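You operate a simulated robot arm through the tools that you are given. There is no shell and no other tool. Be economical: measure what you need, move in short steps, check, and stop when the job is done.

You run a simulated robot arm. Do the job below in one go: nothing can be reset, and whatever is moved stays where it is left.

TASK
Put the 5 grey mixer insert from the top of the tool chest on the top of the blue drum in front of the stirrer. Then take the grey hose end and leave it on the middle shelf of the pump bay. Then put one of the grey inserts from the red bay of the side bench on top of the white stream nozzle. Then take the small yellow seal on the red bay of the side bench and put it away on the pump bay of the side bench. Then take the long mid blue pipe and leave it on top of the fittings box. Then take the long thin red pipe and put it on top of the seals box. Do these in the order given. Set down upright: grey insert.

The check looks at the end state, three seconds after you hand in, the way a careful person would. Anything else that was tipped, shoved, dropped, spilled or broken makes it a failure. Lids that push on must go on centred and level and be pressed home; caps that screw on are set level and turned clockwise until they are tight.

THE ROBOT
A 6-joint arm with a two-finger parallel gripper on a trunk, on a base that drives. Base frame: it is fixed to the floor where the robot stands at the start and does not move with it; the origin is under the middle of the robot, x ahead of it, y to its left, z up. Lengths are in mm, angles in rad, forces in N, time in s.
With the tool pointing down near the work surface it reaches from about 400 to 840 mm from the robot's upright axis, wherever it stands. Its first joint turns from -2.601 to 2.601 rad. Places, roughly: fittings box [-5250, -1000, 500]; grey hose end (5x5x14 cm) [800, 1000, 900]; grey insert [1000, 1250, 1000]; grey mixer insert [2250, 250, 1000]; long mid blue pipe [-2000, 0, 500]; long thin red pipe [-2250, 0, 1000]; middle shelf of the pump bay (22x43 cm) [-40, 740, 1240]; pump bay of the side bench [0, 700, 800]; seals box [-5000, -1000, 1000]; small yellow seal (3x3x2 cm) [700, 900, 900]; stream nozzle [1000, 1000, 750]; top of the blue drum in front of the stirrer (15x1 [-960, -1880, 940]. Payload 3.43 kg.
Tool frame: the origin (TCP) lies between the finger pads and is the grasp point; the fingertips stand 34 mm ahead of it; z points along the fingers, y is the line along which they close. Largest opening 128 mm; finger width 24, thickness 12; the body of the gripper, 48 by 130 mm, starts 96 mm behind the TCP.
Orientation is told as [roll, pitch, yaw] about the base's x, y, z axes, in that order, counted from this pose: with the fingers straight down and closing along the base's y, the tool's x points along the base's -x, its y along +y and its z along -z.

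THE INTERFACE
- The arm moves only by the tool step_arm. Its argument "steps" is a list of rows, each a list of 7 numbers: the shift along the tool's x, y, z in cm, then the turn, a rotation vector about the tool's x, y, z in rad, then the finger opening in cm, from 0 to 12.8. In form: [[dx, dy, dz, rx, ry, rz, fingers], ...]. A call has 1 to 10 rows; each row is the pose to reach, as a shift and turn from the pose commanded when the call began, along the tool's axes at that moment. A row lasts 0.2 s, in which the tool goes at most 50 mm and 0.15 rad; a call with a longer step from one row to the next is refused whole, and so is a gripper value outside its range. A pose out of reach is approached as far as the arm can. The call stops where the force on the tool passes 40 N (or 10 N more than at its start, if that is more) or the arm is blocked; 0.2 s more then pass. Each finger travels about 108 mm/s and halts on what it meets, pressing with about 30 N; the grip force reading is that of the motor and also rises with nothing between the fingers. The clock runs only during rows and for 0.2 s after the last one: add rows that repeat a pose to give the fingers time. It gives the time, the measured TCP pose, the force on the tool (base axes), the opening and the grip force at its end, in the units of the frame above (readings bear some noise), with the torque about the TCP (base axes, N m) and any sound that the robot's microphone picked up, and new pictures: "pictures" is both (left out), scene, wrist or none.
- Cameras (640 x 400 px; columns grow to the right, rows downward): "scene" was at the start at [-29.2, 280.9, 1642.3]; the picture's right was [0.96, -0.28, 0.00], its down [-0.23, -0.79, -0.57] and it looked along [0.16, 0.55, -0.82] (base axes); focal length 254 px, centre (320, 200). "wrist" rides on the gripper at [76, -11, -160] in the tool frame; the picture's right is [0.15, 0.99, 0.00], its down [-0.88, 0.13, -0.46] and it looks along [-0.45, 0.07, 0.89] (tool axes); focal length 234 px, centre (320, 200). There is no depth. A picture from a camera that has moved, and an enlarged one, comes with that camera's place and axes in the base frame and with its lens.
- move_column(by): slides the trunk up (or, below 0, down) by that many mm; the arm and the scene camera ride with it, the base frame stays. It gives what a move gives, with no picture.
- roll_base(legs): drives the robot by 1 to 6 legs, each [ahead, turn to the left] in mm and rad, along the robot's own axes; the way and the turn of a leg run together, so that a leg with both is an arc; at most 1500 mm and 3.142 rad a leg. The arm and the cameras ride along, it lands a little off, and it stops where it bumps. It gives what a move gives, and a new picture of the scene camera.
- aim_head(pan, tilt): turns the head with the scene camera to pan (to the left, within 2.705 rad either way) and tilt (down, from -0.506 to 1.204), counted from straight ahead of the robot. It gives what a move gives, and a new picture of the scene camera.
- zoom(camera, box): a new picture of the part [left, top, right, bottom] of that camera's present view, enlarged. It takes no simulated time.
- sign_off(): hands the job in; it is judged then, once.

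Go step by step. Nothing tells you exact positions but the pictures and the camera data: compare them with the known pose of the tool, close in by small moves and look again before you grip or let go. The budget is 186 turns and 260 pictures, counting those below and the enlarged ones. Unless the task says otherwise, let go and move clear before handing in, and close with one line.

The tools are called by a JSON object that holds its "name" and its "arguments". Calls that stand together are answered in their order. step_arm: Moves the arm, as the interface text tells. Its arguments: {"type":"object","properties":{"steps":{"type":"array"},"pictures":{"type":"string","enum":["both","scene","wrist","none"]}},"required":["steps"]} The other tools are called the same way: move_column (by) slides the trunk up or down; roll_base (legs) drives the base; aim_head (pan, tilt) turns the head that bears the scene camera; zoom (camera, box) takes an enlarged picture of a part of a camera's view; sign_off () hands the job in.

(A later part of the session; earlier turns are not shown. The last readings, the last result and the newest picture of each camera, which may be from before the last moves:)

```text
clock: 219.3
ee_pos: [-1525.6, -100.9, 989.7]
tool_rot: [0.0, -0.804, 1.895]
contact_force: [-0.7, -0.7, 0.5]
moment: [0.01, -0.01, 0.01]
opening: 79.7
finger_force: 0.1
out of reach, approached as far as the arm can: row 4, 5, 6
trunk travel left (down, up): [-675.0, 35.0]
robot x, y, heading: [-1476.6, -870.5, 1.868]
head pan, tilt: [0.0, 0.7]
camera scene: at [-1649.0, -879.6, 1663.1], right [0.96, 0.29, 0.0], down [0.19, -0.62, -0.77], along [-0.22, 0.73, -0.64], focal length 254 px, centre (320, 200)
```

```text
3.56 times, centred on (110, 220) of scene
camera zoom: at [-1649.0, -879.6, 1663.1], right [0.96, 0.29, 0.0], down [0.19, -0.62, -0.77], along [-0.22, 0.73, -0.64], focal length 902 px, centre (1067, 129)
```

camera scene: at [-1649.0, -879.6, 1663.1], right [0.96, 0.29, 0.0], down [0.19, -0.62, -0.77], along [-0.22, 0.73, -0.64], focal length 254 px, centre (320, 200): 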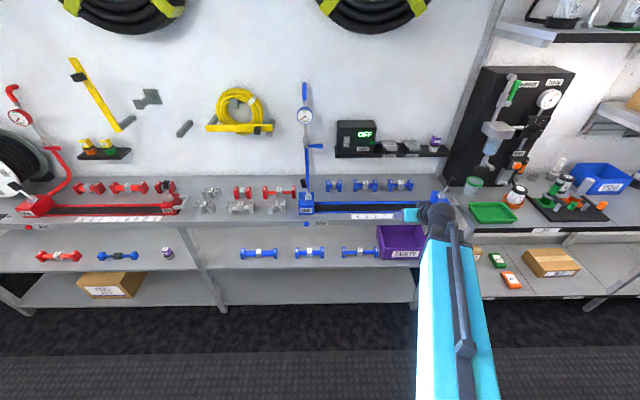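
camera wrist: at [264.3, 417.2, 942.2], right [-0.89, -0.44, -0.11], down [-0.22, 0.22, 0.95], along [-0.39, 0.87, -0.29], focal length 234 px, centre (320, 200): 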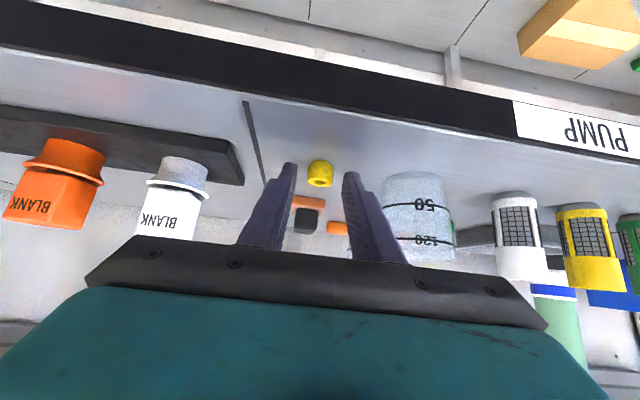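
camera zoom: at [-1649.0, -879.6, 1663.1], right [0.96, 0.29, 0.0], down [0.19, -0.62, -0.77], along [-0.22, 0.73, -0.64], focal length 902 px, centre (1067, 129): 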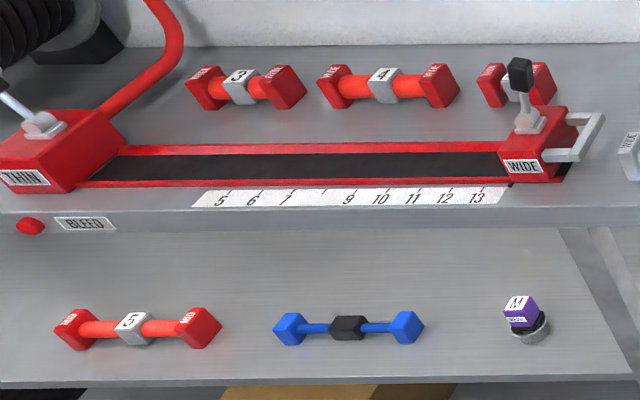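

The ends are labelled WIDE, MID and THIN. My targets are the blue MID pipe, centre number 4, on the lower shelf near (−1967, −33), and the red THIN pipe, number 4, on the bench top. I'll reorient the tool to 30° tilt and rolled 90° so the fingers close across the pipe.

{"name": "step_arm", "arguments": {"steps": [[0, 0, 0, 0, 0.14, 0, 6], [0, 0, 0, 0, 0.28, 0, 6]], "pictures": "none"}}

{"name": "step_arm", "arguments": {"steps": [[0, 0, 0, 0, 0, 0.15, 6], [0, 0, 0, 0, 0, 0.3, 6], [0, 0, 0, 0, 0, 0.45, 6], [0, 0, 0, 0, 0, 0.6, 6], [0, 0, 0, 0, 0, 0.75, 6], [0, 0, 0, 0, 0, 0.9, 6], [0, 0, 0, 0, 0, 1.05, 6], [0, 0, 0, 0, 0, 1.2, 6], [0, 0, 0, 0, 0, 1.35, 6], [0, 0, 0, 0, 0, 1.5, 6]], "pictures": "both"}}

```text
clock: 219.9
ee_pos: [-1527.1, -100.9, 989.1]
tool_rot: [-0.001, -0.523, 1.895]
contact_force: [-0.3, -0.2, 0.3]
moment: [-0.03, 0.03, -0.01]
opening: 60.2
finger_force: 0.0
trunk travel left (down, up): [-675.0, 35.0]
robot x, y, heading: [-1472.2, -866.2, 1.863]
head pan, tilt: [0.0, 0.7]
```

```text
clock: 222.1
ee_pos: [-1526.3, -102.4, 989.1]
tool_rot: [0.522, -0.033, 0.384]
contact_force: [0.2, 0.2, 0.5]
moment: [0.01, 0.0, -0.02]
opening: 60.0
finger_force: 0.1
trunk travel left (down, up): [-675.0, 35.0]
robot x, y, heading: [-1475.3, -868.0, 1.865]
head pan, tilt: [0.0, 0.7]
camera scene: at [-1649.4, -879.8, 1663.1], right [0.96, 0.29, 0.0], down [0.19, -0.62, -0.77], along [-0.22, 0.73, -0.64], focal length 254 px, centre (320, 200)
camera wrist: at [-1567.1, -216.6, 1120.9], right [-0.47, 0.73, 0.49], down [0.84, 0.22, 0.49], along [0.25, 0.64, -0.72], focal length 234 px, centre (320, 200)
```

scene: 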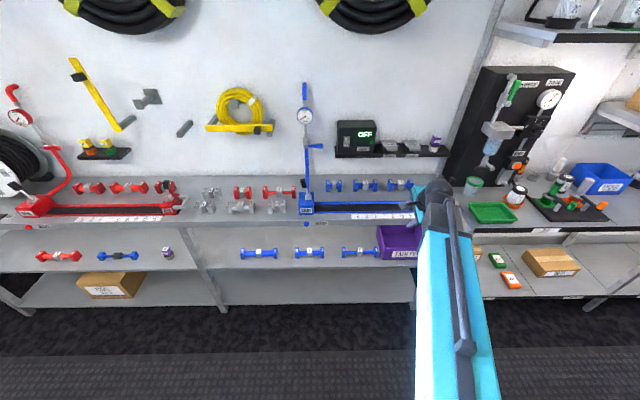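
wrist: 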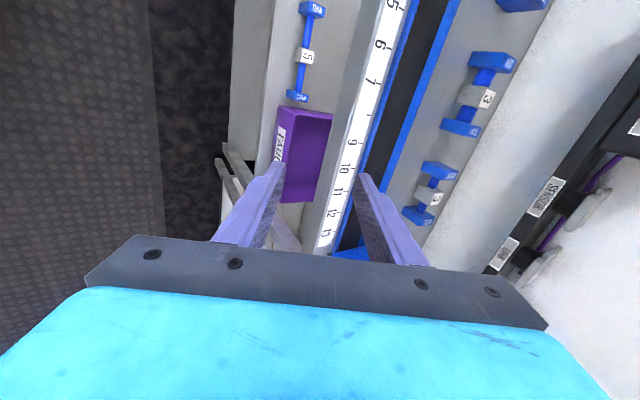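

The roll works, and the wrist camera now looks along the bench. I'll finish the roll, then lower the trunk so the tool is at lower-shelf height in front of the bench.

{"name": "step_arm", "arguments": {"steps": [[0, 0, 0, 0, 0, 0.09, 6]], "pictures": "none"}}

{"name": "move_column", "arguments": {"by": -400}}

{"name": "aim_head", "arguments": {"pan": 0.25, "tilt": 0.6}}

{"name": "zoom", "arguments": {"camera": "wrist", "box": [0, 0, 640, 400]}}

```text
clock: 222.5
ee_pos: [-1526.6, -101.8, 990.6]
tool_rot: [0.522, 0.011, 0.309]
contact_force: [0.2, -0.4, 0.1]
moment: [-0.01, 0.01, 0.01]
opening: 60.0
finger_force: 0.0
trunk travel left (down, up): [-675.0, 35.0]
robot x, y, heading: [-1471.8, -867.5, 1.868]
head pan, tilt: [0.0, 0.7]
```

```text
clock: 226.3
ee_pos: [-1526.6, -102.6, 589.9]
tool_rot: [0.524, 0.008, 0.307]
contact_force: [-0.3, 1.0, 0.3]
moment: [0.01, 0.0, 0.03]
opening: 60.0
finger_force: 0.1
trunk travel left (down, up): [-275.0, 435.0]
robot x, y, heading: [-1477.1, -866.7, 1.868]
head pan, tilt: [0.0, 0.7]
```

```text
clock: 227.1
ee_pos: [-1526.2, -101.7, 589.3]
tool_rot: [0.523, 0.008, 0.308]
contact_force: [0.0, -0.3, -0.3]
moment: [-0.01, 0.0, 0.02]
opening: 60.2
finger_force: 0.1
trunk travel left (down, up): [-275.0, 435.0]
robot x, y, heading: [-1476.9, -871.2, 1.865]
head pan, tilt: [0.25, 0.6]
camera scene: at [-1670.5, -885.4, 1271.7], right [0.86, 0.52, 0.0], down [0.29, -0.48, -0.82], along [-0.43, 0.71, -0.57], focal length 254 px, centre (320, 200)
```

scene: 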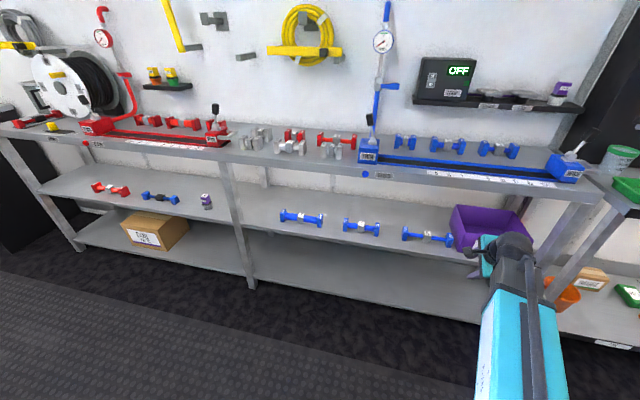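

```text
1.00 times, centred on (320, 200) of wrist (not enlarged: the box is as wide or as high as the picture)
camera zoom: at [-1570.0, -211.4, 724.3], right [-0.39, 0.77, 0.5], down [0.88, 0.16, 0.45], along [0.27, 0.61, -0.74], focal length 234 px, centre (320, 200)
```

zoom: 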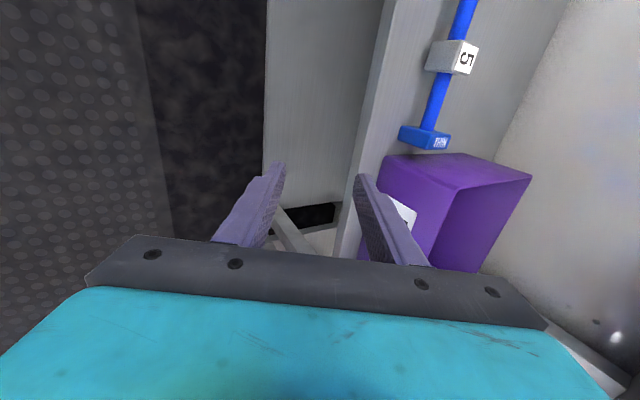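

Triangulated, the pipe's centre is at about (−1958, −59, 541), with the shelf near z 515. I'll slide the arm 400 mm left in front of the shelf.

{"name": "step_arm", "arguments": {"steps": [[4.9, 0, 0, 0, 0, 0, 6], [9.8, 0, 0, 0, 0, 0, 6], [14.7, 0, 0, 0, 0, 0, 6], [19.6, 0, 0, 0, 0, 0, 6], [24.5, 0, 0, 0, 0, 0, 6], [29.4, 0, 0, 0, 0, 0, 6], [34.3, 0, 0, 0, 0, 0, 6], [38, 0, 0, 0, 0, 0, 6]], "pictures": "both"}}

{"name": "zoom", "arguments": {"camera": "scene", "box": [250, 180, 450, 290]}}

```text
clock: 228.9
ee_pos: [-1889.0, -218.1, 593.5]
tool_rot: [0.522, 0.01, 0.307]
contact_force: [-0.2, -0.1, -0.2]
moment: [0.01, -0.06, 0.0]
opening: 60.1
finger_force: 0.0
trunk travel left (down, up): [-275.0, 435.0]
robot x, y, heading: [-1478.0, -868.8, 1.861]
head pan, tilt: [0.25, 0.6]
camera scene: at [-1670.4, -885.3, 1271.7], right [0.85, 0.52, 0.0], down [0.29, -0.48, -0.83], along [-0.43, 0.71, -0.56], focal length 254 px, centre (320, 200)
camera wrist: at [-1932.6, -327.4, 728.0], right [-0.39, 0.77, 0.5], down [0.88, 0.16, 0.45], along [0.27, 0.61, -0.74], focal length 234 px, centre (320, 200)
```

scene: 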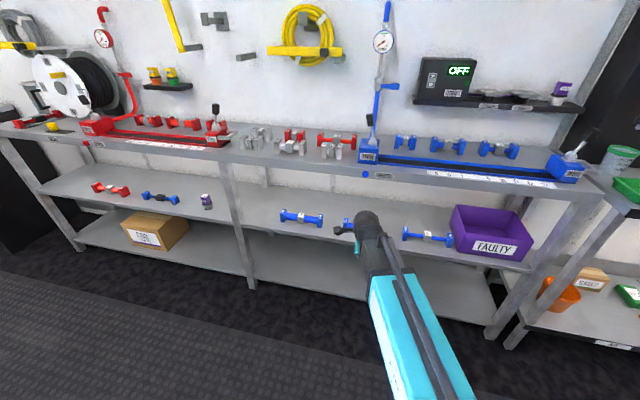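
wrist: 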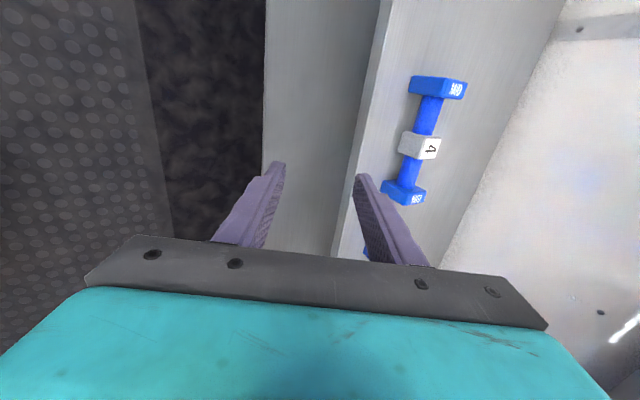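

```text
3.20 times, centred on (350, 235) of scene
camera zoom: at [-1670.4, -885.3, 1271.7], right [0.85, 0.52, 0.0], down [0.29, -0.48, -0.83], along [-0.43, 0.71, -0.56], focal length 812 px, centre (224, 88)
```

zoom: 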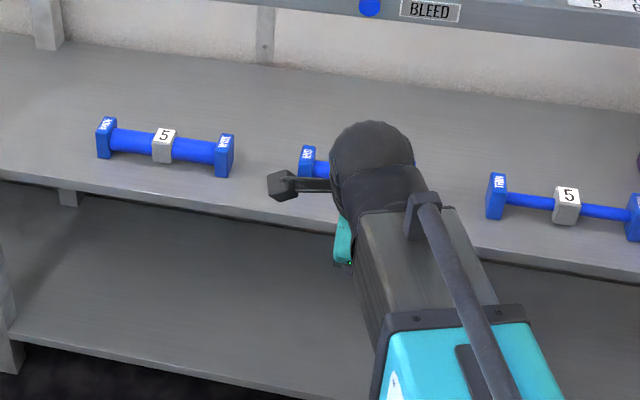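

The wrist camera confirms the pipe centre at (−1959, −61). I'll move to a pre-grasp pose above the shaft segment just right of the centre nut.

{"name": "step_arm", "arguments": {"steps": [[0, 1.3, -2.2, 0, 0, 0, 5], [-0.7, 4.9, 0.2, 0, 0, 0, 4.4], [-1.4, 8.5, 2.3, 0, 0, 0, 3.8], [-2.06, 12.06, 4.36, 0, 0, 0, 3.8]], "pictures": "both"}}

{"name": "zoom", "arguments": {"camera": "wrist", "box": [230, 40, 430, 240]}}

```text
clock: 229.9
ee_pos: [-1905.0, -89.7, 617.3]
tool_rot: [0.524, 0.007, 0.309]
contact_force: [-0.4, -0.2, 0.1]
moment: [0.0, 0.03, 0.01]
opening: 37.9
finger_force: 0.1
trunk travel left (down, up): [-275.0, 435.0]
robot x, y, heading: [-1475.8, -867.0, 1.865]
head pan, tilt: [0.25, 0.6]
camera scene: at [-1670.6, -885.6, 1271.7], right [0.85, 0.52, 0.0], down [0.29, -0.48, -0.83], along [-0.43, 0.71, -0.56], focal length 254 px, centre (320, 200)
camera wrist: at [-1949.4, -199.5, 750.9], right [-0.4, 0.77, 0.5], down [0.88, 0.16, 0.45], along [0.27, 0.61, -0.74], focal length 234 px, centre (320, 200)
```

scene: 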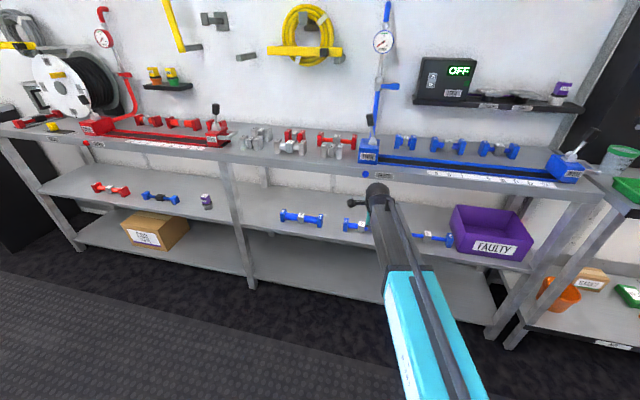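
wrist: 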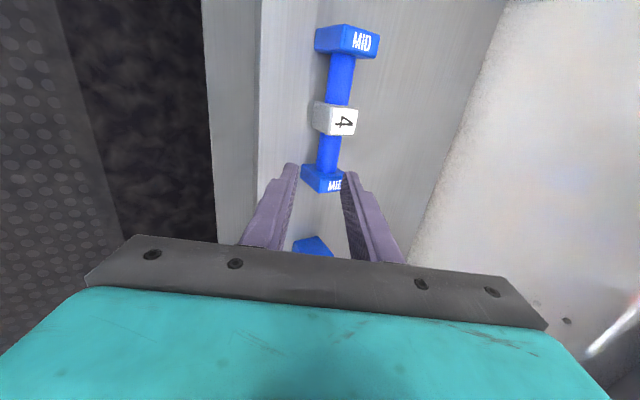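

```text
2.00 times, centred on (330, 140) of wrist
camera zoom: at [-1949.4, -199.5, 750.9], right [-0.4, 0.77, 0.5], down [0.88, 0.16, 0.45], along [0.27, 0.61, -0.74], focal length 468 px, centre (300, 320)
```

zoom: 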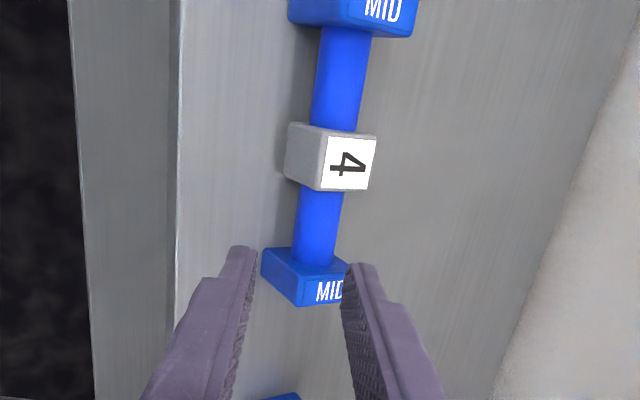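

The shaft segment is in line but needs 10 mm more forward and 9 mm left. I'll correct that and descend 45 mm along the finger axis.

{"name": "step_arm", "arguments": {"steps": [[0.9, 1.0, 0, 0, 0, 0, 3.8], [0.9, 1.0, 2.3, 0, 0, 0, 3.8], [0.9, 1.0, 4.5, 0, 0, 0, 3.8]], "pictures": "wrist"}}

{"name": "zoom", "arguments": {"camera": "wrist", "box": [230, 80, 430, 240]}}

{"name": "zoom", "arguments": {"camera": "scene", "box": [300, 170, 440, 270]}}

```text
clock: 230.7
ee_pos: [-1925.7, -64.4, 582.2]
tool_rot: [0.524, 0.01, 0.307]
contact_force: [0.0, -0.2, -0.2]
moment: [-0.03, -0.01, 0.0]
opening: 38.2
finger_force: 0.1
trunk travel left (down, up): [-275.0, 435.0]
robot x, y, heading: [-1473.8, -870.6, 1.864]
head pan, tilt: [0.25, 0.6]
camera wrist: at [-1968.6, -173.1, 716.0], right [-0.39, 0.77, 0.5], down [0.88, 0.16, 0.45], along [0.27, 0.61, -0.74], focal length 234 px, centre (320, 200)
```

wrist: 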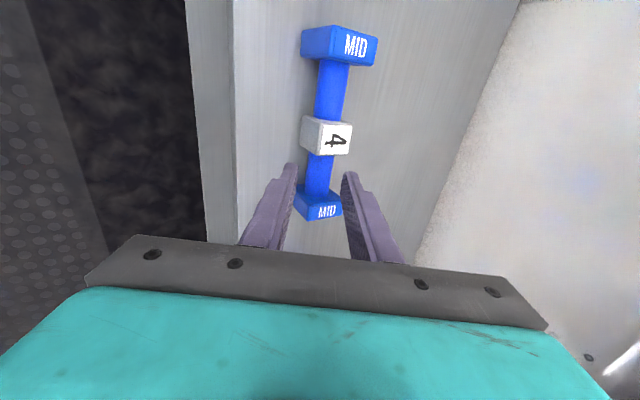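

```text
2.50 times, centred on (330, 160) of wrist
camera zoom: at [-1968.6, -173.1, 716.0], right [-0.39, 0.77, 0.5], down [0.88, 0.16, 0.45], along [0.27, 0.61, -0.74], focal length 585 px, centre (295, 300)
```

zoom: 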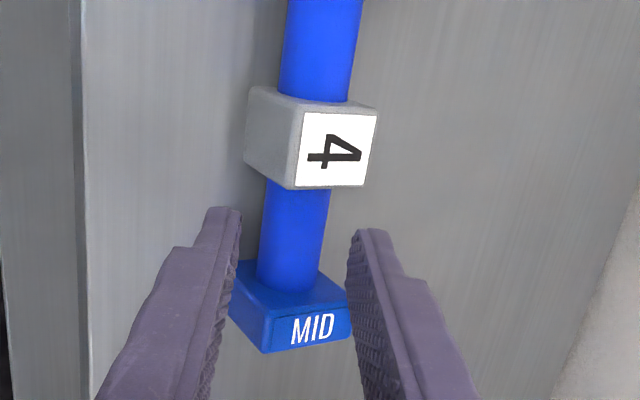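

```text
4.00 times, centred on (370, 220) of scene
camera zoom: at [-1670.6, -885.4, 1271.7], right [0.85, 0.52, 0.0], down [0.29, -0.48, -0.83], along [-0.43, 0.71, -0.56], focal length 1015 px, centre (120, 120)
```

zoom: 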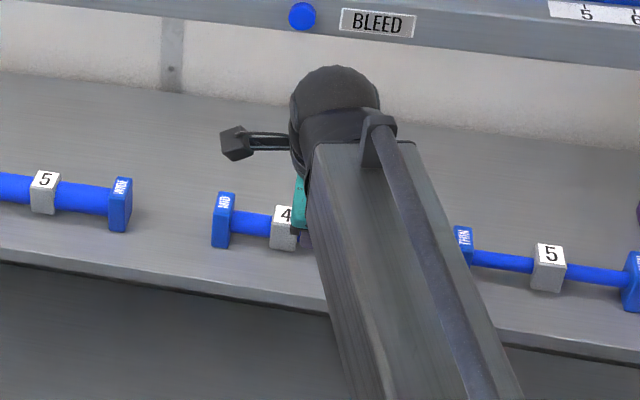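

Centred. The shaft is still about 37 mm ahead along the finger axis, so I'll creep down with a slight right correction, ready for shelf contact.

{"name": "step_arm", "arguments": {"steps": [[-0.6, 0, 1.2, 0, 0, 0, 3.8], [-0.6, 0, 2.4, 0, 0, 0, 3.8], [-0.6, 0, 2.9, 0, 0, 0, 3.8], [-0.6, 0, 3.3, 0, 0, 0, 3.8], [-0.6, 0, 3.6, 0, 0, 0, 3.8]], "pictures": "wrist"}}

{"name": "zoom", "arguments": {"camera": "wrist", "box": [230, 80, 430, 240]}}

```text
clock: 231.9
ee_pos: [-1924.4, -45.5, 550.0]
tool_rot: [0.522, 0.009, 0.307]
contact_force: [0.2, 1.0, 0.5]
moment: [-0.02, 0.0, 0.03]
opening: 38.2
finger_force: 0.1
trunk travel left (down, up): [-275.0, 435.0]
robot x, y, heading: [-1475.8, -867.1, 1.863]
head pan, tilt: [0.25, 0.6]
camera wrist: at [-1968.7, -154.4, 684.7], right [-0.39, 0.77, 0.5], down [0.88, 0.16, 0.45], along [0.27, 0.61, -0.74], focal length 234 px, centre (320, 200)
```

wrist: 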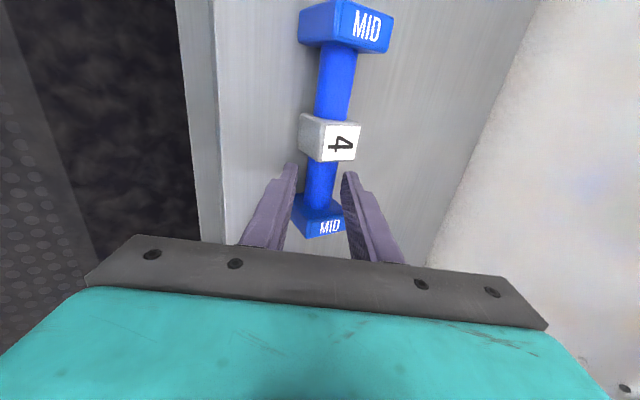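

```text
2.50 times, centred on (330, 160) of wrist
camera zoom: at [-1968.7, -154.4, 684.7], right [-0.39, 0.77, 0.5], down [0.88, 0.16, 0.45], along [0.27, 0.61, -0.74], focal length 585 px, centre (295, 300)
```

zoom: 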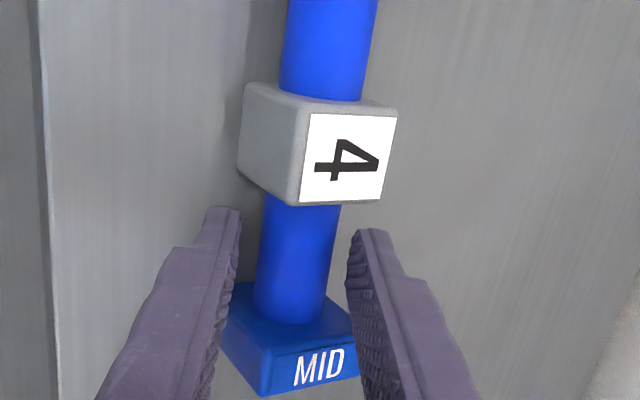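

No contact yet, so I'll continue in small steps until I touch the shelf.

{"name": "step_arm", "arguments": {"steps": [[0, 0, 0.4, 0, 0, 0, 3.8], [0, 0, 0.7, 0, 0, 0, 3.8], [0, 0, 1.0, 0, 0, 0, 3.8], [0, 0, 1.2, 0, 0, 0, 3.8], [0, 0, 1.4, 0, 0, 0, 3.8]], "pictures": "wrist"}}

{"name": "zoom", "arguments": {"camera": "wrist", "box": [230, 80, 430, 240]}}

```text
clock: 233.2
ee_pos: [-1925.6, -41.4, 544.8]
tool_rot: [0.527, 0.01, 0.309]
contact_force: [5.9, -13.6, 19.5]
moment: [-0.77, -0.44, -0.07]
opening: 39.4
finger_force: 1.0
trunk travel left (down, up): [-275.0, 435.0]
robot x, y, heading: [-1475.5, -869.0, 1.865]
head pan, tilt: [0.25, 0.6]
stopped in row 5: the force on the tool passed its limit at 41 N (the readings are from after the stop); the commanded pose is now the measured one
camera wrist: at [-1970.2, -150.4, 678.6], right [-0.39, 0.77, 0.5], down [0.88, 0.16, 0.45], along [0.27, 0.62, -0.74], focal length 234 px, centre (320, 200)
```

wrist: 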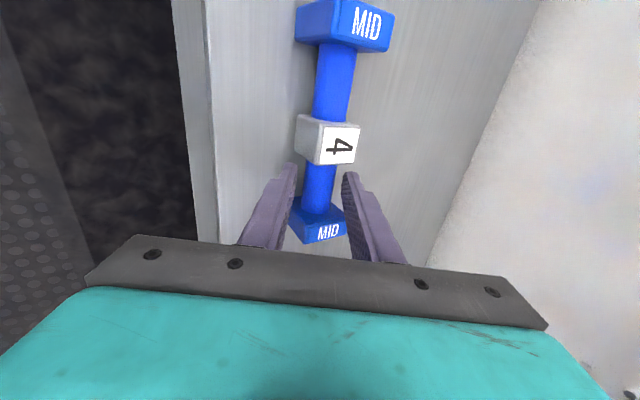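

```text
2.50 times, centred on (330, 160) of wrist
camera zoom: at [-1970.2, -150.4, 678.6], right [-0.39, 0.77, 0.5], down [0.88, 0.16, 0.45], along [0.27, 0.62, -0.74], focal length 585 px, centre (295, 300)
```

zoom: 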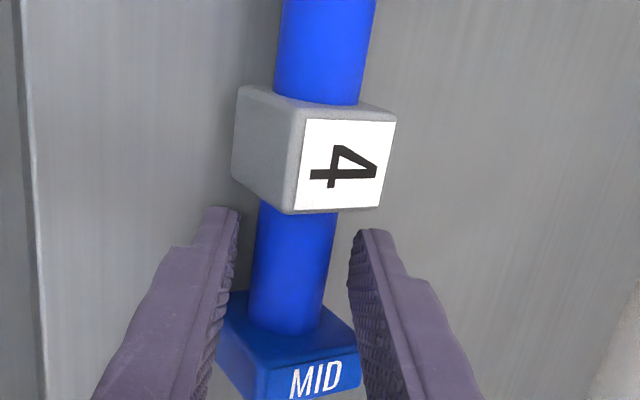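

Touching the shelf at z about 500, with the shaft about 26 mm past the TCP, inside the pads. I'll back off 1.5 mm and close.

{"name": "step_arm", "arguments": {"steps": [[0, 0, -0.2, 0, 0, 0, 3.8], [0, 0, -0.2, 0, 0, 0, 3], [0, 0, -0.2, 0, 0, 0, 2], [0, 0, -0.2, 0, 0, 0, 1.5], [0, 0, -0.2, 0, 0, 0, 1.5]], "pictures": "wrist"}}

{"name": "zoom", "arguments": {"camera": "wrist", "box": [230, 80, 430, 240]}}

```text
clock: 234.4
ee_pos: [-1926.5, -39.7, 543.3]
tool_rot: [0.525, 0.01, 0.31]
contact_force: [-0.3, 0.9, 3.4]
moment: [-0.74, -0.18, 0.53]
opening: 22.1
finger_force: 30.1
trunk travel left (down, up): [-275.0, 435.0]
robot x, y, heading: [-1473.9, -868.9, 1.867]
head pan, tilt: [0.25, 0.6]
camera wrist: at [-1970.5, -149.3, 677.8], right [-0.39, 0.77, 0.5], down [0.88, 0.16, 0.45], along [0.27, 0.62, -0.74], focal length 234 px, centre (320, 200)
```

wrist: 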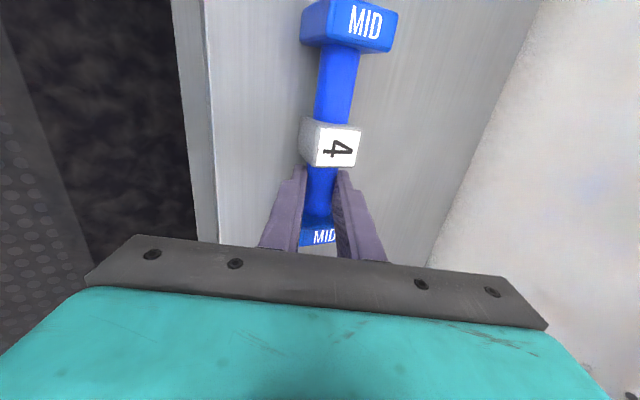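

```text
2.50 times, centred on (330, 160) of wrist
camera zoom: at [-1970.5, -149.3, 677.8], right [-0.39, 0.77, 0.5], down [0.88, 0.16, 0.45], along [0.27, 0.62, -0.74], focal length 585 px, centre (295, 300)
```

zoom: 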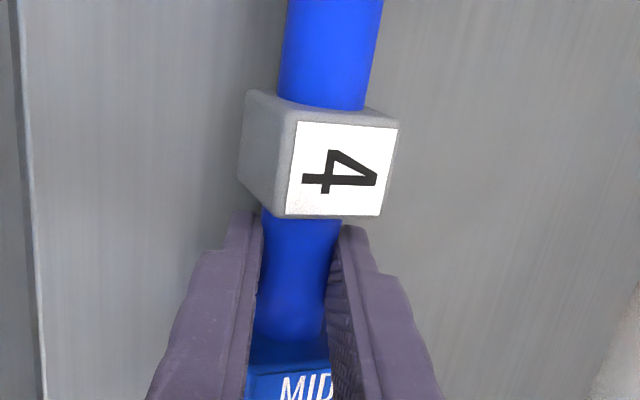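

It's gripped at 22 mm. I'll lift 25 mm, check the pipe stays level, then withdraw out of the shelf.

{"name": "step_arm", "arguments": {"steps": [[0, 0.6, -1.1, 0, 0, 0, 1.5], [0, 1.25, -2.17, 0, 0, 0, 1.5]], "pictures": "wrist"}}

{"name": "step_arm", "arguments": {"steps": [[0, -1.75, -1.0, 0, 0, 0, 1.5], [0, -5.2, -3.0, 0, 0, 0, 1.5], [0, -8.65, -5.0, 0, 0, 0, 1.5], [0, -12.1, -7.0, 0, 0, 0, 1.5]], "pictures": "both"}}

```text
clock: 235.0
ee_pos: [-1926.0, -40.2, 567.1]
tool_rot: [0.524, 0.01, 0.311]
contact_force: [0.0, -0.3, -1.6]
moment: [0.01, -0.11, 0.03]
opening: 17.4
finger_force: 30.5
trunk travel left (down, up): [-275.0, 435.0]
robot x, y, heading: [-1476.8, -867.3, 1.869]
head pan, tilt: [0.25, 0.6]
camera wrist: at [-1970.5, -149.4, 700.4], right [-0.39, 0.77, 0.5], down [0.88, 0.16, 0.45], along [0.27, 0.61, -0.74], focal length 234 px, centre (320, 200)
```

wrist: 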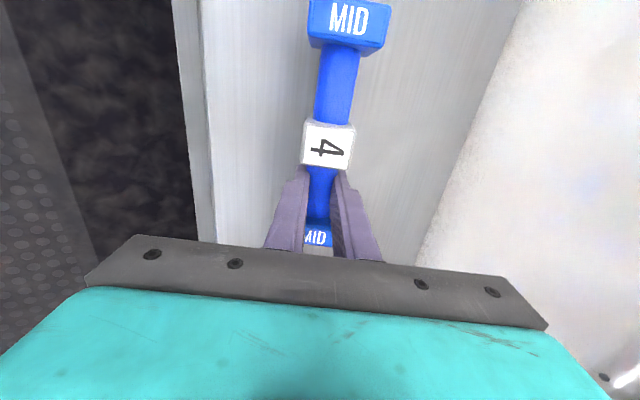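

```text
clock: 236.0
ee_pos: [-1884.3, -173.3, 566.2]
tool_rot: [0.523, 0.01, 0.308]
contact_force: [0.4, -0.2, -2.4]
moment: [-0.03, -0.08, 0.02]
opening: 17.5
finger_force: 30.1
trunk travel left (down, up): [-275.0, 435.0]
robot x, y, heading: [-1476.4, -866.8, 1.866]
head pan, tilt: [0.25, 0.6]
camera scene: at [-1670.7, -885.1, 1271.7], right [0.85, 0.52, 0.0], down [0.29, -0.48, -0.82], along [-0.43, 0.71, -0.57], focal length 254 px, centre (320, 200)
camera wrist: at [-1928.2, -282.2, 701.2], right [-0.39, 0.77, 0.5], down [0.88, 0.16, 0.45], along [0.27, 0.61, -0.74], focal length 234 px, centre (320, 200)
```

scene: 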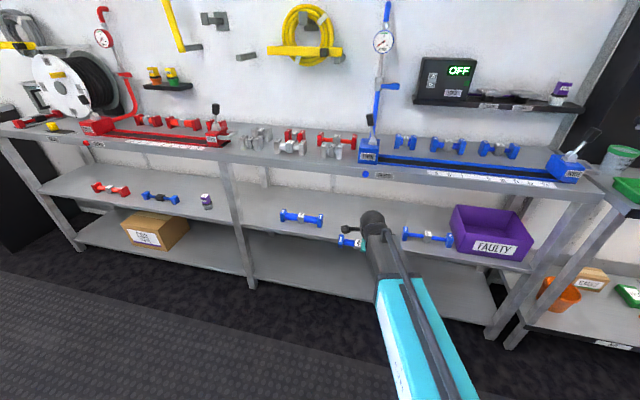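
wrist: 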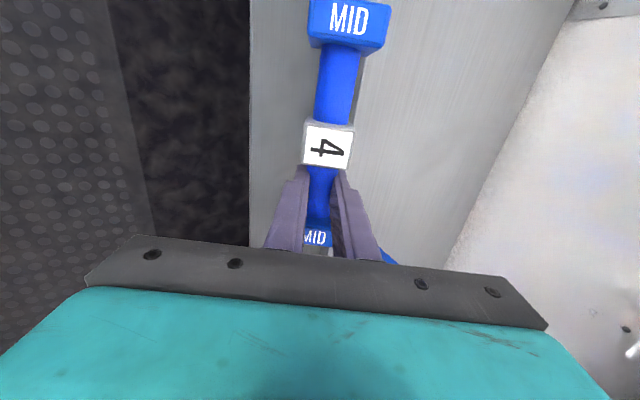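

The pipe is held. It rolled about 30° in the grip, so I'll make the tool vertical before setting it down. Now I'll back off, turn down the aisle and raise the trunk.

{"name": "roll_base", "arguments": {"legs": [[-150, 0], [0, 1.575]]}}

{"name": "move_column", "arguments": {"by": 400}}

{"name": "aim_head", "arguments": {"pan": -0.2, "tilt": 0.5}}

{"name": "zoom", "arguments": {"camera": "scene", "box": [160, 40, 480, 240]}}

```text
clock: 242.8
ee_pos: [-2121.3, -1432.6, 567.1]
tool_rot: [0.525, 0.01, 1.892]
contact_force: [1.0, 0.7, -2.1]
moment: [0.06, 0.01, 0.04]
opening: 17.5
finger_force: 30.4
trunk travel left (down, up): [-275.0, 435.0]
robot x, y, heading: [-1420.1, -1044.3, -2.848]
head pan, tilt: [0.25, 0.6]
camera scene: at [-1401.6, -1242.6, 1271.8], right [-0.52, 0.85, 0.0], down [0.48, 0.29, -0.83], along [-0.7, -0.43, -0.56], focal length 254 px, centre (320, 200)
```

scene: 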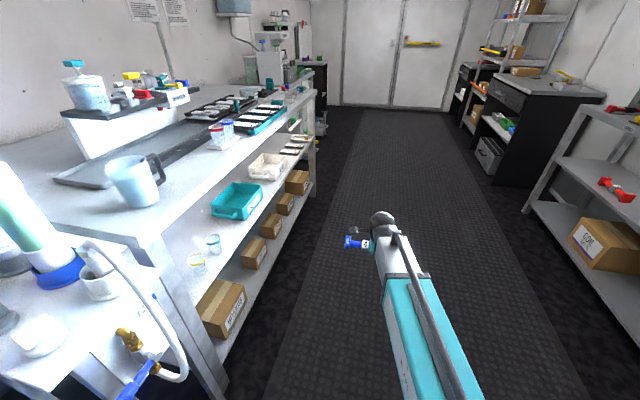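

```text
clock: 246.7
ee_pos: [-2123.1, -1433.1, 967.2]
tool_rot: [0.524, 0.011, 1.89]
contact_force: [-0.2, -0.7, -2.7]
moment: [0.06, 0.01, -0.03]
opening: 17.4
finger_force: 29.4
trunk travel left (down, up): [-675.0, 35.0]
robot x, y, heading: [-1416.1, -1047.4, -2.841]
head pan, tilt: [0.25, 0.6]
```

```text
clock: 247.6
ee_pos: [-2121.3, -1432.7, 967.0]
tool_rot: [0.524, 0.01, 1.891]
contact_force: [0.4, 0.1, -2.1]
moment: [0.08, 0.01, -0.02]
opening: 17.6
finger_force: 29.8
trunk travel left (down, up): [-675.0, 35.0]
robot x, y, heading: [-1416.8, -1044.3, -2.846]
head pan, tilt: [-0.201, 0.499]
camera scene: at [-1417.6, -1205.8, 1680.7], right [-0.1, 1.0, 0.0], down [0.48, 0.05, -0.88], along [-0.87, -0.09, -0.48], focal length 254 px, centre (320, 200)
```

scene: 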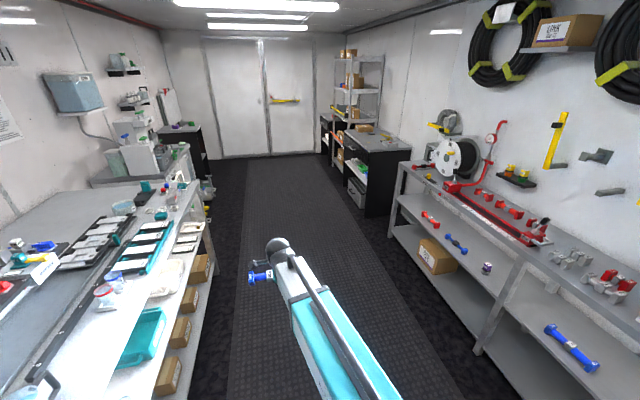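

```text
2.00 times, centred on (320, 140) of scene
camera zoom: at [-1417.6, -1205.8, 1680.7], right [-0.1, 1.0, 0.0], down [0.48, 0.05, -0.88], along [-0.87, -0.09, -0.48], focal length 508 px, centre (320, 320)
```

zoom: 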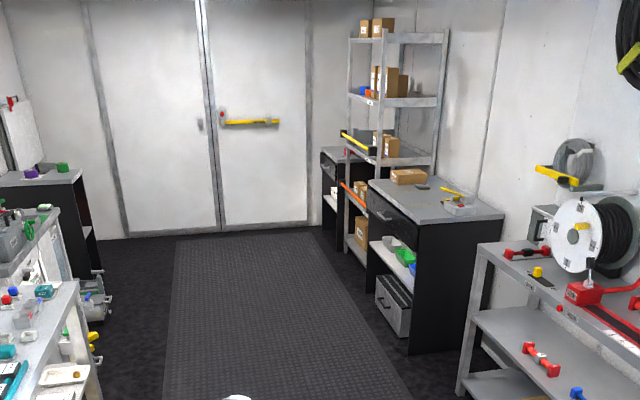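

The rack with boxes stands at the far end on the right. I'll drive down the aisle.

{"name": "roll_base", "arguments": {"legs": [[0, -0.045], [1500, 0], [1400, 0]]}}

{"name": "aim_head", "arguments": {"pan": -0.75, "tilt": 0.6}}

{"name": "zoom", "arguments": {"camera": "scene", "box": [160, 50, 480, 350]}}

```text
clock: 264.0
ee_pos: [-4946.6, -2108.2, 967.4]
tool_rot: [0.524, 0.01, 1.845]
contact_force: [-0.3, -0.1, -1.9]
moment: [0.1, -0.04, -0.01]
opening: 17.6
finger_force: 29.8
trunk travel left (down, up): [-675.0, 35.0]
robot x, y, heading: [-4223.7, -1762.4, -2.891]
head pan, tilt: [-0.201, 0.499]
camera scene: at [-4233.1, -1915.8, 1680.7], right [-0.05, 1.0, 0.0], down [0.48, 0.02, -0.88], along [-0.88, -0.04, -0.48], focal length 254 px, centre (320, 200)
```

scene: 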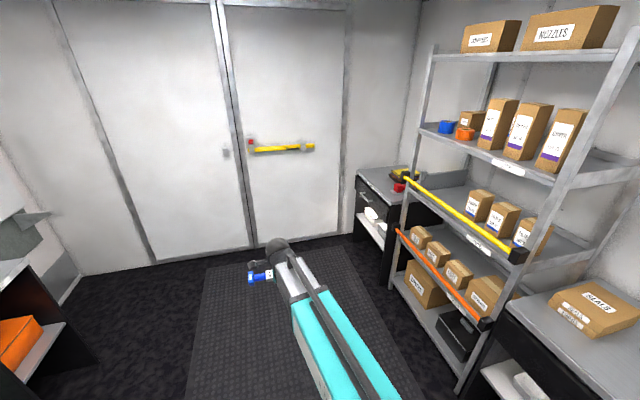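

```text
clock: 264.9
ee_pos: [-4946.1, -2108.6, 967.3]
tool_rot: [0.523, 0.011, 1.845]
contact_force: [0.6, 0.4, -2.1]
moment: [0.1, -0.01, 0.0]
opening: 17.5
finger_force: 29.6
trunk travel left (down, up): [-675.0, 35.0]
robot x, y, heading: [-4227.0, -1758.9, -2.888]
head pan, tilt: [-0.75, 0.6]
camera scene: at [-4219.6, -1868.9, 1671.7], right [0.48, 0.88, 0.0], down [0.5, -0.27, -0.83], along [-0.72, 0.4, -0.56], focal length 254 px, centre (320, 200)
```

scene: 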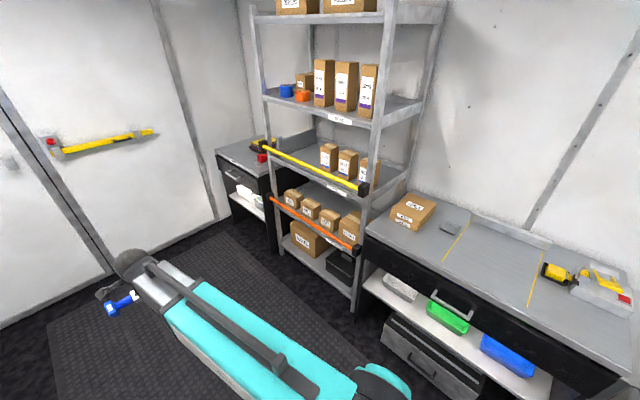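

```text
1.33 times, centred on (320, 200) of scene
camera zoom: at [-4219.6, -1868.9, 1671.7], right [0.48, 0.88, 0.0], down [0.5, -0.27, -0.83], along [-0.72, 0.4, -0.56], focal length 338 px, centre (320, 200)
```

zoom: 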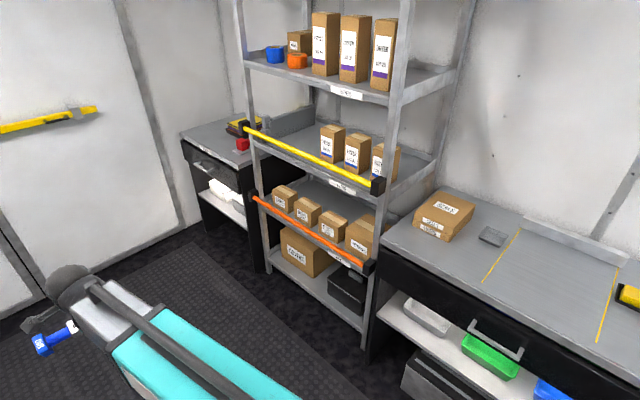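

The seals box is probably the one on the cabinet top, and the fittings box should be in the rack behind the orange bar. I'll enlarge both.

{"name": "zoom", "arguments": {"camera": "scene", "box": [260, 130, 400, 290]}}

{"name": "zoom", "arguments": {"camera": "scene", "box": [330, 190, 400, 250]}}

{"name": "zoom", "arguments": {"camera": "scene", "box": [380, 180, 450, 240]}}

```text
2.50 times, centred on (330, 210) of scene
camera zoom: at [-4219.6, -1868.9, 1671.7], right [0.48, 0.88, 0.0], down [0.5, -0.27, -0.83], along [-0.72, 0.4, -0.56], focal length 634 px, centre (295, 175)
```

zoom: 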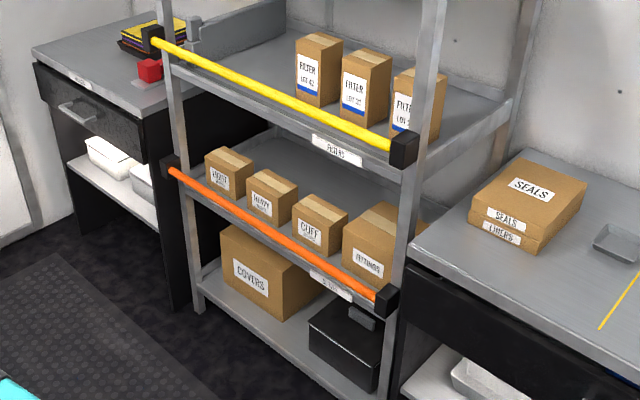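

```text
6.67 times, centred on (365, 220) of scene
camera zoom: at [-4219.6, -1868.9, 1671.7], right [0.48, 0.88, 0.0], down [0.5, -0.27, -0.83], along [-0.72, 0.4, -0.56], focal length 1692 px, centre (20, 67)
```

zoom: 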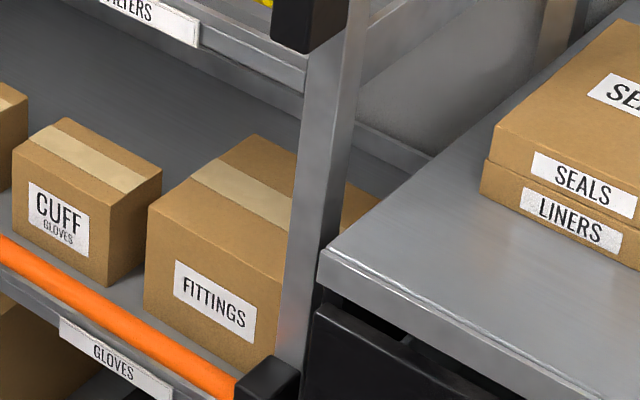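

```text
6.67 times, centred on (415, 210) of scene
camera zoom: at [-4219.6, -1868.9, 1671.7], right [0.48, 0.88, 0.0], down [0.5, -0.27, -0.83], along [-0.72, 0.4, -0.56], focal length 1692 px, centre (-313, 133)
```

zoom: 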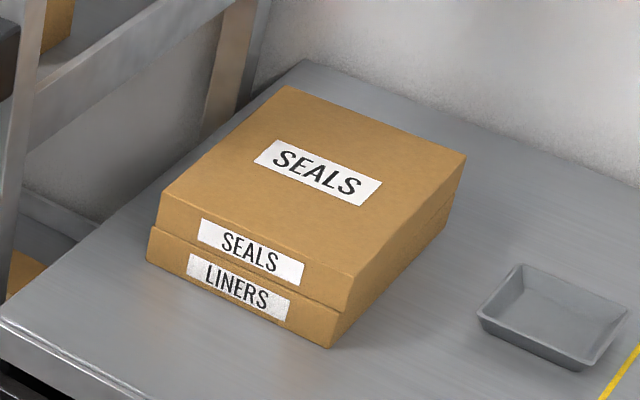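

FITTINGS sits in the rack on the shelf above the covers box, with limited height above it. SEALS lies open on the cabinet top. I'll drive in front of the rack, staying back, and face it.

{"name": "roll_base", "arguments": {"legs": [[0, 0.25], [525, 0], [0, -1.775]]}}

{"name": "move_column", "arguments": {"by": -300}}

{"name": "aim_head", "arguments": {"pan": 0.0, "tilt": 0.5}}

{"name": "zoom", "arguments": {"camera": "scene", "box": [220, 150, 420, 330]}}

```text
clock: 275.3
ee_pos: [-5082.1, -1312.7, 967.4]
tool_rot: [0.524, 0.01, 0.33]
contact_force: [-0.8, 0.3, -2.5]
moment: [-0.01, -0.09, 0.01]
opening: 17.9
finger_force: 30.6
trunk travel left (down, up): [-675.0, 35.0]
robot x, y, heading: [-4667.6, -2002.2, 1.885]
head pan, tilt: [-0.75, 0.6]
camera scene: at [-4777.7, -2018.1, 1671.7], right [0.91, -0.42, 0.0], down [-0.24, -0.51, -0.83], along [0.35, 0.75, -0.56], focal length 254 px, centre (320, 200)
```

scene: 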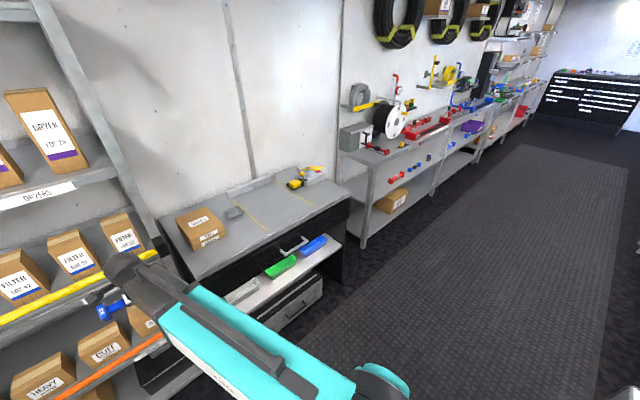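

```text
clock: 278.3
ee_pos: [-5082.7, -1311.6, 667.9]
tool_rot: [0.525, 0.009, 0.329]
contact_force: [-0.8, -0.6, -2.2]
moment: [0.01, -0.08, 0.0]
opening: 17.7
finger_force: 29.9
trunk travel left (down, up): [-375.0, 335.0]
robot x, y, heading: [-4671.0, -2000.3, 1.886]
head pan, tilt: [-0.75, 0.6]
```

```text
clock: 279.4
ee_pos: [-5081.6, -1312.7, 666.7]
tool_rot: [0.524, 0.01, 0.329]
contact_force: [0.1, -0.8, -3.0]
moment: [0.02, -0.11, -0.01]
opening: 17.5
finger_force: 29.7
trunk travel left (down, up): [-375.0, 335.0]
robot x, y, heading: [-4665.8, -2000.9, 1.885]
head pan, tilt: [0.0, 0.499]
camera scene: at [-4843.0, -2011.4, 1380.7], right [0.95, 0.31, 0.0], down [0.15, -0.46, -0.88], along [-0.27, 0.84, -0.48], focal length 254 px, centre (320, 200)
```

scene: 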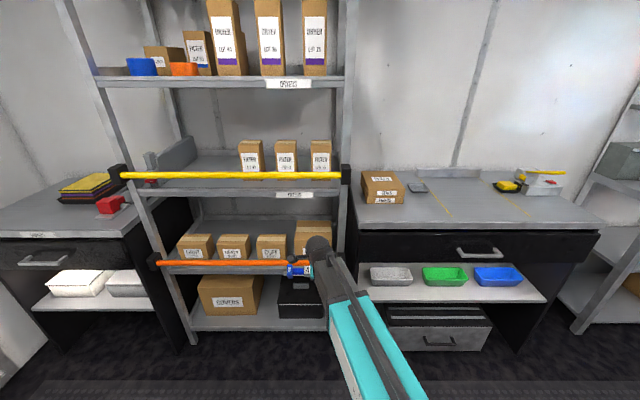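

```text
2.22 times, centred on (320, 240) of scene
camera zoom: at [-4843.0, -2011.4, 1380.7], right [0.95, 0.31, 0.0], down [0.15, -0.46, -0.88], along [-0.27, 0.84, -0.48], focal length 564 px, centre (320, 111)
```

zoom: 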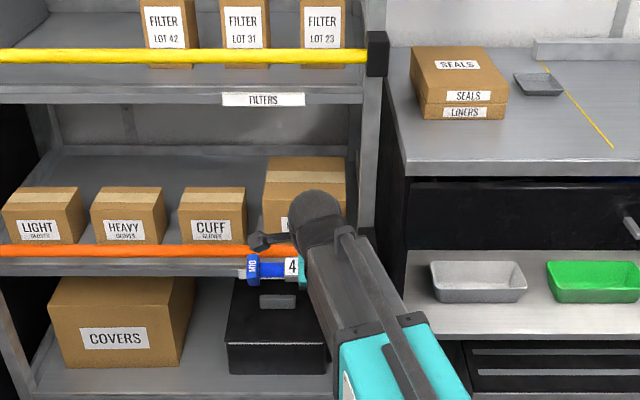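

From this frontal view, the box top is at z about 679, 170 wide and 147 deep, centred at (−5177, −1071). There's about 225 mm of clearance above it. I'll back off 120 mm and tilt the tool to about 72° so it can slide in over the box.

{"name": "roll_base", "arguments": {"legs": [[-120, 0]]}}

{"name": "step_arm", "arguments": {"steps": [[0, 1.7, -0.5, -0.147, 0, 0, 1.5], [0, 4.3, 0, -0.294, 0, 0, 1.5], [0, 6.9, 0.5, -0.44, 0, 0, 1.5], [0, 9.5, 1, -0.587, 0, 0, 1.5], [0, 12, 1.5, -0.733, 0, 0, 1.5]], "pictures": "both"}}

{"name": "zoom", "arguments": {"camera": "scene", "box": [240, 180, 400, 290]}}

```text
clock: 280.8
ee_pos: [-5043.4, -1426.2, 667.8]
tool_rot: [0.524, 0.009, 0.331]
contact_force: [0.2, 0.4, -2.4]
moment: [-0.03, -0.09, 0.0]
opening: 17.7
finger_force: 29.6
trunk travel left (down, up): [-375.0, 335.0]
robot x, y, heading: [-4629.7, -2114.7, 1.886]
head pan, tilt: [0.0, 0.499]
camera scene: at [-4806.1, -2125.2, 1380.7], right [0.95, 0.31, 0.0], down [0.15, -0.46, -0.88], along [-0.27, 0.83, -0.48], focal length 254 px, centre (320, 200)
```

scene: 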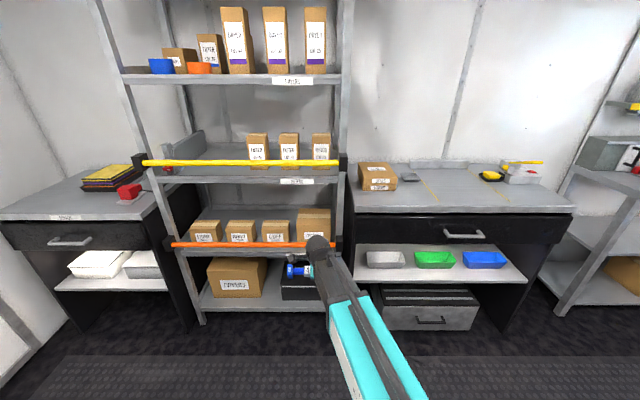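

```text
clock: 281.9
ee_pos: [-5080.5, -1321.4, 712.4]
tool_rot: [1.255, 0.01, 0.331]
contact_force: [-0.5, -0.3, -1.8]
moment: [-0.01, -0.12, -0.03]
opening: 17.7
finger_force: 30.4
trunk travel left (down, up): [-375.0, 335.0]
robot x, y, heading: [-4632.3, -2118.8, 1.885]
head pan, tilt: [0.0, 0.499]
camera scene: at [-4806.0, -2125.5, 1380.8], right [0.95, 0.31, 0.0], down [0.15, -0.46, -0.88], along [-0.27, 0.84, -0.48], focal length 254 px, centre (320, 200)
camera wrist: at [-5100.7, -1493.5, 752.7], right [-0.23, 0.24, 0.94], down [0.96, -0.08, 0.25], along [0.14, 0.97, -0.22], focal length 234 px, centre (320, 200)
```

scene: 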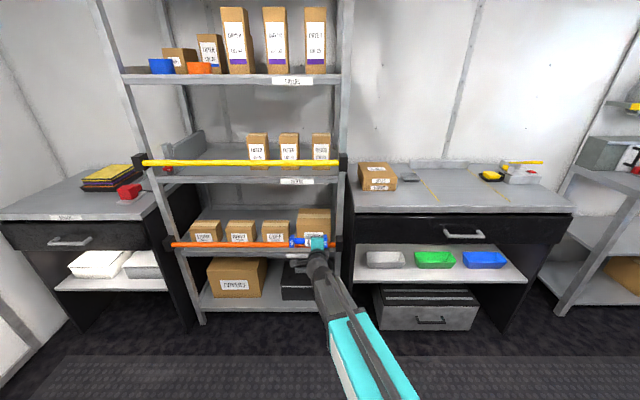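
wrist: 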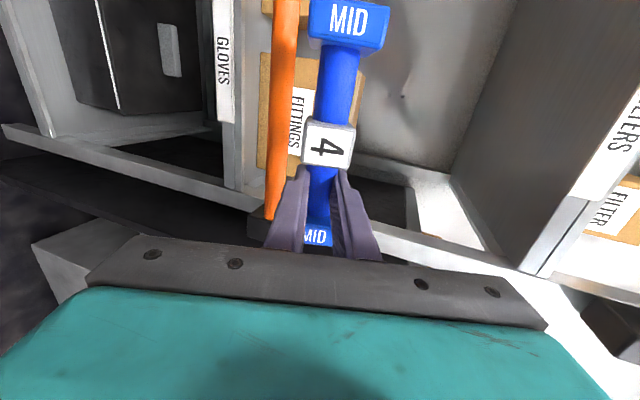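

```text
3.64 times, centred on (320, 235) of scene
camera zoom: at [-4806.0, -2125.5, 1380.8], right [0.95, 0.31, 0.0], down [0.15, -0.46, -0.88], along [-0.27, 0.84, -0.48], focal length 923 px, centre (320, 73)
```

zoom: 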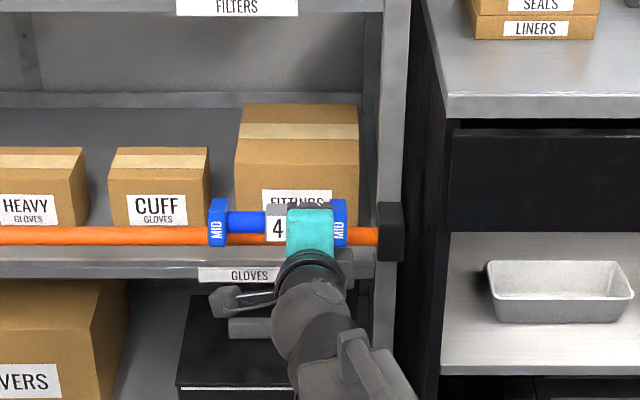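

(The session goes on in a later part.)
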